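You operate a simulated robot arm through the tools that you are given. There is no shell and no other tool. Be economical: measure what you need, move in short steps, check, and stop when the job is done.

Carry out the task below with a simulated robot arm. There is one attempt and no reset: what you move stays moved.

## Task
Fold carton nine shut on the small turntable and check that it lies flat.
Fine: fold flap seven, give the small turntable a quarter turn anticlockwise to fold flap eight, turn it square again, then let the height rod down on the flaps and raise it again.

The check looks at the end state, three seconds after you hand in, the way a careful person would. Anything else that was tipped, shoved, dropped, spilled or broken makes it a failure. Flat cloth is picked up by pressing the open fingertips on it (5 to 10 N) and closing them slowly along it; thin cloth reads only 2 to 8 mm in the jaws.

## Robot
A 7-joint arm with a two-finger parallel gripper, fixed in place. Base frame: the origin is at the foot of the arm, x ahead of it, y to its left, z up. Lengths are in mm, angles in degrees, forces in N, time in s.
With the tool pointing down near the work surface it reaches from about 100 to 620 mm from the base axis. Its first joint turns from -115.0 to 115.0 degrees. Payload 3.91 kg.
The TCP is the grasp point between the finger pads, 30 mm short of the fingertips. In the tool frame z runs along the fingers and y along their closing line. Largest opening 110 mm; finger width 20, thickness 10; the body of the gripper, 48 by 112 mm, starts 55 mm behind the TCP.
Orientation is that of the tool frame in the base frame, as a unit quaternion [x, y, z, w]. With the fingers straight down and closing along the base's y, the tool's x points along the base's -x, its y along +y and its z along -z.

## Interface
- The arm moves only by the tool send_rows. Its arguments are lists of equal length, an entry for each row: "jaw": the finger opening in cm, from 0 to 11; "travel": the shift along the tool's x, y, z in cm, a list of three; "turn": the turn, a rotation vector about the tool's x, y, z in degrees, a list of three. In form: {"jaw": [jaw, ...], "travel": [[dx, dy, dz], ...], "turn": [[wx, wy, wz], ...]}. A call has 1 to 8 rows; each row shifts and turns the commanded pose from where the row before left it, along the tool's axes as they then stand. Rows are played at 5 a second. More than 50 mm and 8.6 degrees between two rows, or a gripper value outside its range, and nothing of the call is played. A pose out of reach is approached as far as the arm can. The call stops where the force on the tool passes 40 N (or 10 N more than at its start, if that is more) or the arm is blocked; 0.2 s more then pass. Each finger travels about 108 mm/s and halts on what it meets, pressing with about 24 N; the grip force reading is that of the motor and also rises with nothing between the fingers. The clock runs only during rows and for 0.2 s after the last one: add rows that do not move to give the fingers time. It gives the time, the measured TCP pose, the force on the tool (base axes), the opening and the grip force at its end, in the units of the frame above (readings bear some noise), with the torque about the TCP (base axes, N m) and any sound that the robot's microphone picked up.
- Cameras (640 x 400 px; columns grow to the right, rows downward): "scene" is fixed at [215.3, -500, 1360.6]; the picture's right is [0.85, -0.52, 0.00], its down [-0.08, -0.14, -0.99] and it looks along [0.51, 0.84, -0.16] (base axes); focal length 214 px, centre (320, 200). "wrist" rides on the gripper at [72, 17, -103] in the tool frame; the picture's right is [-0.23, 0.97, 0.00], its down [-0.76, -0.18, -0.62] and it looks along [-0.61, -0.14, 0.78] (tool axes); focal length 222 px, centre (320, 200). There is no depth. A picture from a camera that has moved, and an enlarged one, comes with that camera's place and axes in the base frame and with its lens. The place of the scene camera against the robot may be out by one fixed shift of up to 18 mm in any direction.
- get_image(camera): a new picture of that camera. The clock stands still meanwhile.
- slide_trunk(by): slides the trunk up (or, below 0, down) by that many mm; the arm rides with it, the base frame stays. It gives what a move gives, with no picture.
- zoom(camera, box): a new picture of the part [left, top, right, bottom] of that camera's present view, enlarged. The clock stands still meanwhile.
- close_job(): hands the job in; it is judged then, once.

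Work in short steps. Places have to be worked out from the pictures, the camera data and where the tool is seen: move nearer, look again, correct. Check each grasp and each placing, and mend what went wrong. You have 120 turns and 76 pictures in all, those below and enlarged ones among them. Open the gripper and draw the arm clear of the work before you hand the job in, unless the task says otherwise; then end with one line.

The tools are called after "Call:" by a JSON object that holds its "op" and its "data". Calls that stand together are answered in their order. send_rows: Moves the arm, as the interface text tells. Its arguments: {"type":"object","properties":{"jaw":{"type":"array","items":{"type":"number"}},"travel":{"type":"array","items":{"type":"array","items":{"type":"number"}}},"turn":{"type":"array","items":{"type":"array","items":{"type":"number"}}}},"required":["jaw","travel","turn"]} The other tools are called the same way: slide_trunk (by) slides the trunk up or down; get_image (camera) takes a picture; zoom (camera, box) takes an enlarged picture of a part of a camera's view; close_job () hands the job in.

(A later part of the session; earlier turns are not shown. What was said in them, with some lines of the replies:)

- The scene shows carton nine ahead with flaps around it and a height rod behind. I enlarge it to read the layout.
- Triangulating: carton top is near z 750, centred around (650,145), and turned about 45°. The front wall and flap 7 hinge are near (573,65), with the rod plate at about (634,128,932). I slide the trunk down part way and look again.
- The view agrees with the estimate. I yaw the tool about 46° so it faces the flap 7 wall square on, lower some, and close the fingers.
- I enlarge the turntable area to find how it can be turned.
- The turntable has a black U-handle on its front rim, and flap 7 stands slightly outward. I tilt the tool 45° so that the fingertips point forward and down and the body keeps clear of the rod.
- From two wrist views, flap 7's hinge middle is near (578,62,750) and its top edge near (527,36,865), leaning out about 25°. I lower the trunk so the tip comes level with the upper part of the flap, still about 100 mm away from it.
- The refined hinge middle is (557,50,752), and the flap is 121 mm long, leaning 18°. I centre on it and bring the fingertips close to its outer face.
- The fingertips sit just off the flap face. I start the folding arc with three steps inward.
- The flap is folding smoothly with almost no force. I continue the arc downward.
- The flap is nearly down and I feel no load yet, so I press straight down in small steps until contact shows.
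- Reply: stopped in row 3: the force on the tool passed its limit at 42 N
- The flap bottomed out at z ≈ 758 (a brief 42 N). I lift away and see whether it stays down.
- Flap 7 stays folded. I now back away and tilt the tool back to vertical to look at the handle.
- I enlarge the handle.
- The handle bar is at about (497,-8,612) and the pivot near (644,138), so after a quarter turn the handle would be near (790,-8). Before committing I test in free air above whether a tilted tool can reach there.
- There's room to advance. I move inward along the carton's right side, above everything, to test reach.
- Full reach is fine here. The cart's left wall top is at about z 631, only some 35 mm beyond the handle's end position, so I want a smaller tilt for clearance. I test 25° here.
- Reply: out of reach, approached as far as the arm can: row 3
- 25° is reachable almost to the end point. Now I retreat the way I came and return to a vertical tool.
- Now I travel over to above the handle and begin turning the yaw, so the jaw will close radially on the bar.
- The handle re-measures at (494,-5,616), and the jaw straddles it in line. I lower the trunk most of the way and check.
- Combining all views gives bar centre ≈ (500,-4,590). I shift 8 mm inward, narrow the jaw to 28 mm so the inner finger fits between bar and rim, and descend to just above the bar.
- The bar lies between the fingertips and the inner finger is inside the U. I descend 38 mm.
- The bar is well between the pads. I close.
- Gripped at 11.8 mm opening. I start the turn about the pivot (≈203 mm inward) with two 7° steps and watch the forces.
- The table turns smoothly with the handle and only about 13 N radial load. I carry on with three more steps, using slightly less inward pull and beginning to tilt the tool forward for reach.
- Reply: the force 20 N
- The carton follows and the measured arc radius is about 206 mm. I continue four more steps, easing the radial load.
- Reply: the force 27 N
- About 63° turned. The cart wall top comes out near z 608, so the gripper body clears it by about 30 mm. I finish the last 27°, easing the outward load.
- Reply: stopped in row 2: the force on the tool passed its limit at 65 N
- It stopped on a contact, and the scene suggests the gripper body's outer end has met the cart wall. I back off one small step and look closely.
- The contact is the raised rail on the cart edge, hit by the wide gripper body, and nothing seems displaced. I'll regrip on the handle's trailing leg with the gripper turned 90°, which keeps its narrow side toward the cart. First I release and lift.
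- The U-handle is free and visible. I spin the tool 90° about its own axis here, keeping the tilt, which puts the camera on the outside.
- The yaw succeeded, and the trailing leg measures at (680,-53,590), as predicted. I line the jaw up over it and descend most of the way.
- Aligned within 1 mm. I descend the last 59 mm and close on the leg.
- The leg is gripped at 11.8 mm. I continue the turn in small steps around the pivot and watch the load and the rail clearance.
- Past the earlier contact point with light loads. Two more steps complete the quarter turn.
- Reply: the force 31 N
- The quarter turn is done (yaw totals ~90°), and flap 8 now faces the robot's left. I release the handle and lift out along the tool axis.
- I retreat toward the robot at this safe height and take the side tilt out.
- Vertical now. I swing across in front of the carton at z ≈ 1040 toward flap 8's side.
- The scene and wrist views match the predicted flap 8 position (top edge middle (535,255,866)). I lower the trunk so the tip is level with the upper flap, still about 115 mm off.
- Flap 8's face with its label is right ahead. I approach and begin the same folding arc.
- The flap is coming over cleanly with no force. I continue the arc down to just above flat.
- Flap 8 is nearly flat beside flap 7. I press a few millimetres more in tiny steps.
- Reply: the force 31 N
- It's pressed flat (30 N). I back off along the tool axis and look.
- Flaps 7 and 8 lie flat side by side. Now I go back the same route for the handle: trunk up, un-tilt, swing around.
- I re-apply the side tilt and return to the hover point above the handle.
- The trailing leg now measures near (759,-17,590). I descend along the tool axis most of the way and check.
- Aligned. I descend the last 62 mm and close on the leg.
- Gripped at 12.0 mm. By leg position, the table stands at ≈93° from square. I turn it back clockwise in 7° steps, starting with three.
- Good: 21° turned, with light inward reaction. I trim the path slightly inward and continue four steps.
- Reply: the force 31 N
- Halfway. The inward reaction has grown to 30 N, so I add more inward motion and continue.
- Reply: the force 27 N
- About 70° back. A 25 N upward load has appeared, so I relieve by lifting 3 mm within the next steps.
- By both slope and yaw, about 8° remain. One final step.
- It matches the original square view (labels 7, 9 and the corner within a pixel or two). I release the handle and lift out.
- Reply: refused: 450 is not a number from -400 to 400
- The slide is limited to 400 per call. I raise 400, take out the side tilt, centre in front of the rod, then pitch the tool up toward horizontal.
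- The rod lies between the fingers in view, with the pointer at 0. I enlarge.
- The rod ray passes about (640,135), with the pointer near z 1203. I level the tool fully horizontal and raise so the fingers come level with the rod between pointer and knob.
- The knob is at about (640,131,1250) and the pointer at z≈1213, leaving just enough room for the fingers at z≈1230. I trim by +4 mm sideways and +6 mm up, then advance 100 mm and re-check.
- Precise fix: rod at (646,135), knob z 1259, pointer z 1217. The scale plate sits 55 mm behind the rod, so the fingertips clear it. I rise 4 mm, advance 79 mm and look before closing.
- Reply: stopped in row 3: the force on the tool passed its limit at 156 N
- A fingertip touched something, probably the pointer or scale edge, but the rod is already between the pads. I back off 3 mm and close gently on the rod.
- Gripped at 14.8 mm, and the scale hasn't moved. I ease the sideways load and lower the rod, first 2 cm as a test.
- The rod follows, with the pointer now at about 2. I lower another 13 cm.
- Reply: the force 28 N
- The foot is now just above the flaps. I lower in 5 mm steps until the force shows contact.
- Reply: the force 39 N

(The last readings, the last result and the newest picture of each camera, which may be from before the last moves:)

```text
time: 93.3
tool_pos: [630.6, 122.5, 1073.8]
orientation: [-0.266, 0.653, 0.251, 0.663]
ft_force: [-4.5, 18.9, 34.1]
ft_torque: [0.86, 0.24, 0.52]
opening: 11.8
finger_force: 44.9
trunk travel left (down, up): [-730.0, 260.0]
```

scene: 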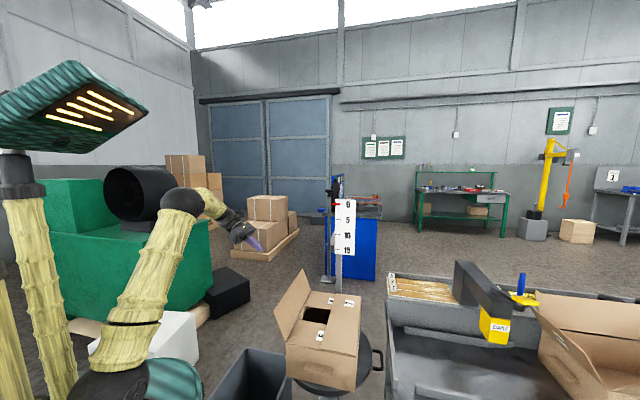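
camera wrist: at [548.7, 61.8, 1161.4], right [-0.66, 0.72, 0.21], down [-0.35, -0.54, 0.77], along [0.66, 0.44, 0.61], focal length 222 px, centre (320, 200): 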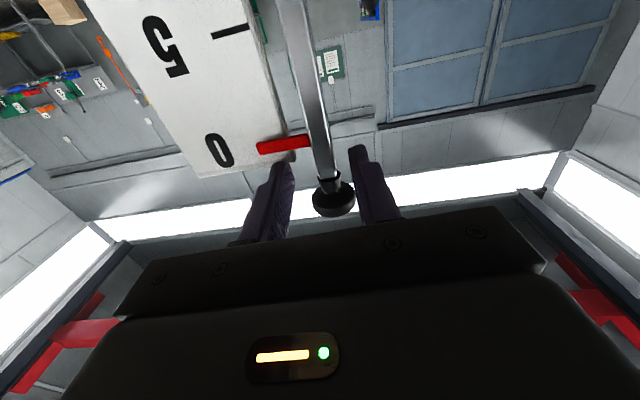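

Contact at 34 N, so the rod is down. One look to confirm the foot sits on the flaps.

Call:
{"op": "zoom", "data": {"camera": "scene", "box": [280, 200, 400, 340]}}

```text
2.86 times, centred on (340, 270) of scene
camera zoom: at [215.3, -500.0, 1360.6], right [0.85, -0.52, 0.0], down [-0.08, -0.14, -0.99], along [0.51, 0.84, -0.16], focal length 613 px, centre (263, 0)
```

zoom: 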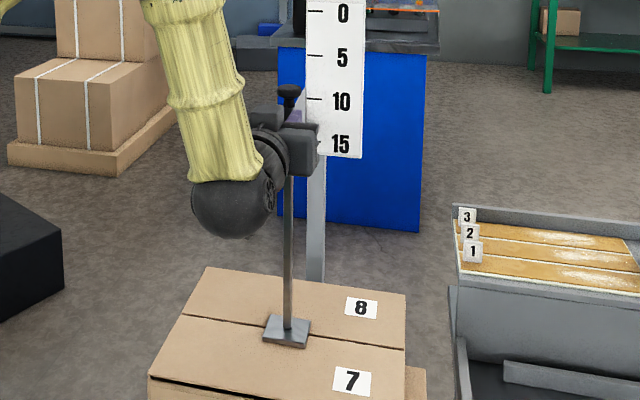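

The foot rests on the flap seam at z ≈ 760, so the carton lies flat. Now I raise the rod back up.

Call:
{"op": "send_rows", "data": {"jaw": [0, 0, 0, 0, 0, 0, 0, 0], "travel": [[-1, 0, 0], [-2, 0, 0], [-2, 0, 0], [-2, 0, 0], [-2, 0, 0], [-2, 0, 0], [-2, 0, 0], [-1.5, 0, 0]], "turn": [[0, 0, 0], [0, 0, 0], [0, 0, 0], [0, 0, 0], [0, 0, 0], [0, 0, 0], [0, 0, 0], [0, 0, 0]]}}

Call:
{"op": "zoom", "data": {"camera": "wrist", "box": [200, 0, 420, 240]}}

```text
time: 95.1
tool_pos: [629.0, 121.9, 1214.7]
orientation: [-0.266, 0.657, 0.25, 0.659]
ft_force: [-14.8, 1.3, -2.3]
ft_torque: [-0.07, 1.2, 0.61]
opening: 11.8
finger_force: 44.9
trunk travel left (down, up): [-730.0, 260.0]
```

```text
1.67 times, centred on (310, 120) of wrist
camera zoom: at [543.0, 62.7, 1142.1], right [-0.66, 0.72, 0.2], down [-0.35, -0.54, 0.77], along [0.66, 0.44, 0.61], focal length 370 px, centre (337, 333)
```

zoom: 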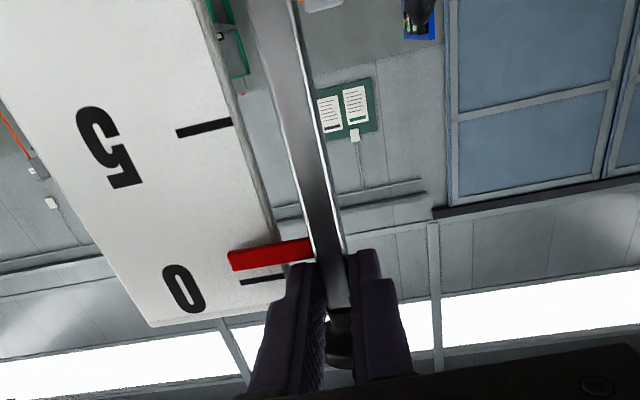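

The pointer reads about 1. I raise the last 12 mm in small steps.

Call:
{"op": "send_rows", "data": {"jaw": [0, 0, 0, 0], "travel": [[-0.5, 0, 0], [-0.4, 0, 0], [-0.35, 0, 0], [0, 0, 0]], "turn": [[0, 0, 0], [0, 0, 0], [0, 0, 0], [0, 0, 0]]}}

Call:
{"op": "zoom", "data": {"camera": "wrist", "box": [200, 0, 420, 240]}}

```text
time: 96.1
tool_pos: [629.8, 122.4, 1227.2]
orientation: [-0.266, 0.657, 0.25, 0.659]
ft_force: [-14.2, -3.8, -1.9]
ft_torque: [0.48, 0.78, 0.52]
opening: 11.7
finger_force: 44.9
trunk travel left (down, up): [-730.0, 260.0]
```

```text
1.67 times, centred on (310, 120) of wrist
camera zoom: at [543.1, 62.7, 1154.6], right [-0.66, 0.72, 0.2], down [-0.35, -0.54, 0.77], along [0.66, 0.44, 0.61], focal length 370 px, centre (337, 333)
```

zoom: 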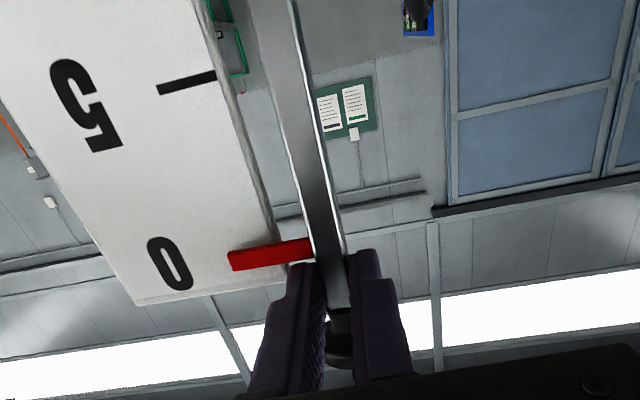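

The pointer is back at 0. I open just enough and withdraw straight back.

Call:
{"op": "send_rows", "data": {"jaw": [1.8, 2.6, 2.6, 2.6, 2.6, 2.6, 2.6], "travel": [[0, 0, 0], [0, 0, 0], [0, 0, 0], [0, 0, -2], [0, 0, -4], [0, 0, -4.5], [0, 0, -4.5]], "turn": [[0, 0, 0], [0, 0, 0], [0, 0, 0], [0, 0, 0], [0, 0, 0], [0, 0, 0], [0, 0, 0]]}}

Call:
{"op": "zoom", "data": {"camera": "scene", "box": [250, 160, 430, 400]}}

```text
time: 97.7
tool_pos: [520.7, 20.5, 1226.4]
orientation: [-0.267, 0.657, 0.251, 0.659]
ft_force: [-0.6, -0.3, 0.1]
ft_torque: [-0.02, -0.01, -0.03]
opening: 26.2
finger_force: 0.0
trunk travel left (down, up): [-730.0, 260.0]
```

```text
1.67 times, centred on (340, 280) of scene
camera zoom: at [215.3, -500.0, 1360.6], right [0.85, -0.52, 0.0], down [-0.08, -0.14, -0.99], along [0.51, 0.84, -0.16], focal length 358 px, centre (287, 67)
```

zoom: 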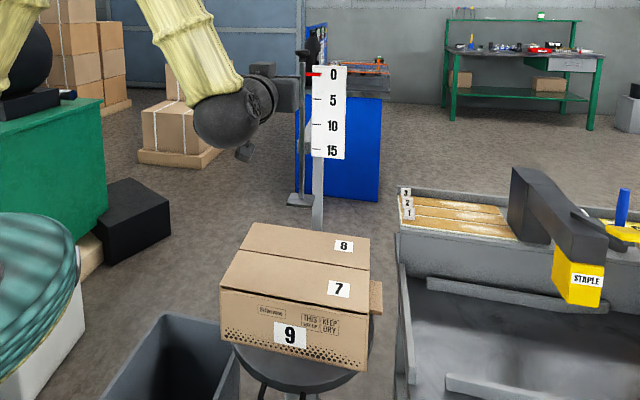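

The rod holds at 0, both flaps lie flat and the table is square. I open the gripper fully and draw the arm clear.

Call:
{"op": "send_rows", "data": {"jaw": [6, 10, 10, 10, 10, 10], "travel": [[0, 0, -4.5], [0, 0, -4.5], [0, 0, -4.5], [0, 0, -3], [0, 0, 0], [0, 0, 0]], "turn": [[0, 0, 0], [0, 0, 0], [0, 0, 0], [0, 0, 0], [0, 0, 0], [0, 0, 0]]}}

Call:
{"op": "get_image", "data": {"camera": "scene"}}

```text
time: 99.1
tool_pos: [399.7, -90.3, 1227.7]
orientation: [-0.266, 0.658, 0.25, 0.659]
ft_force: [0.0, -0.5, -0.4]
ft_torque: [0.01, 0.02, 0.03]
opening: 100.2
finger_force: 0.1
trunk travel left (down, up): [-730.0, 260.0]
```

```text
0 pictures are left
```

scene: 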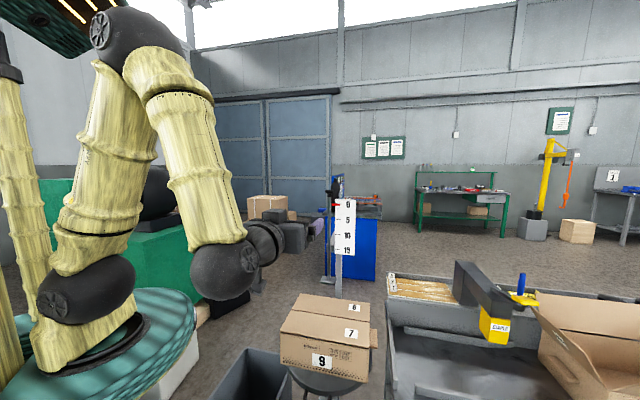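

Everything is in place and the arm is clear, so I hand the job in.

Call:
{"op": "close_job", "data": {}}

```text
The job is handed in.
```

Carton nine is folded shut: flaps seven and eight lie flat, the turntable is square again, and the height rod touched down on the flaps and is back up at 0. The gripper bumped the cart's rail once (65 N) and something by the height scale once (156 N). Nothing looked moved in the pictures afterwards.
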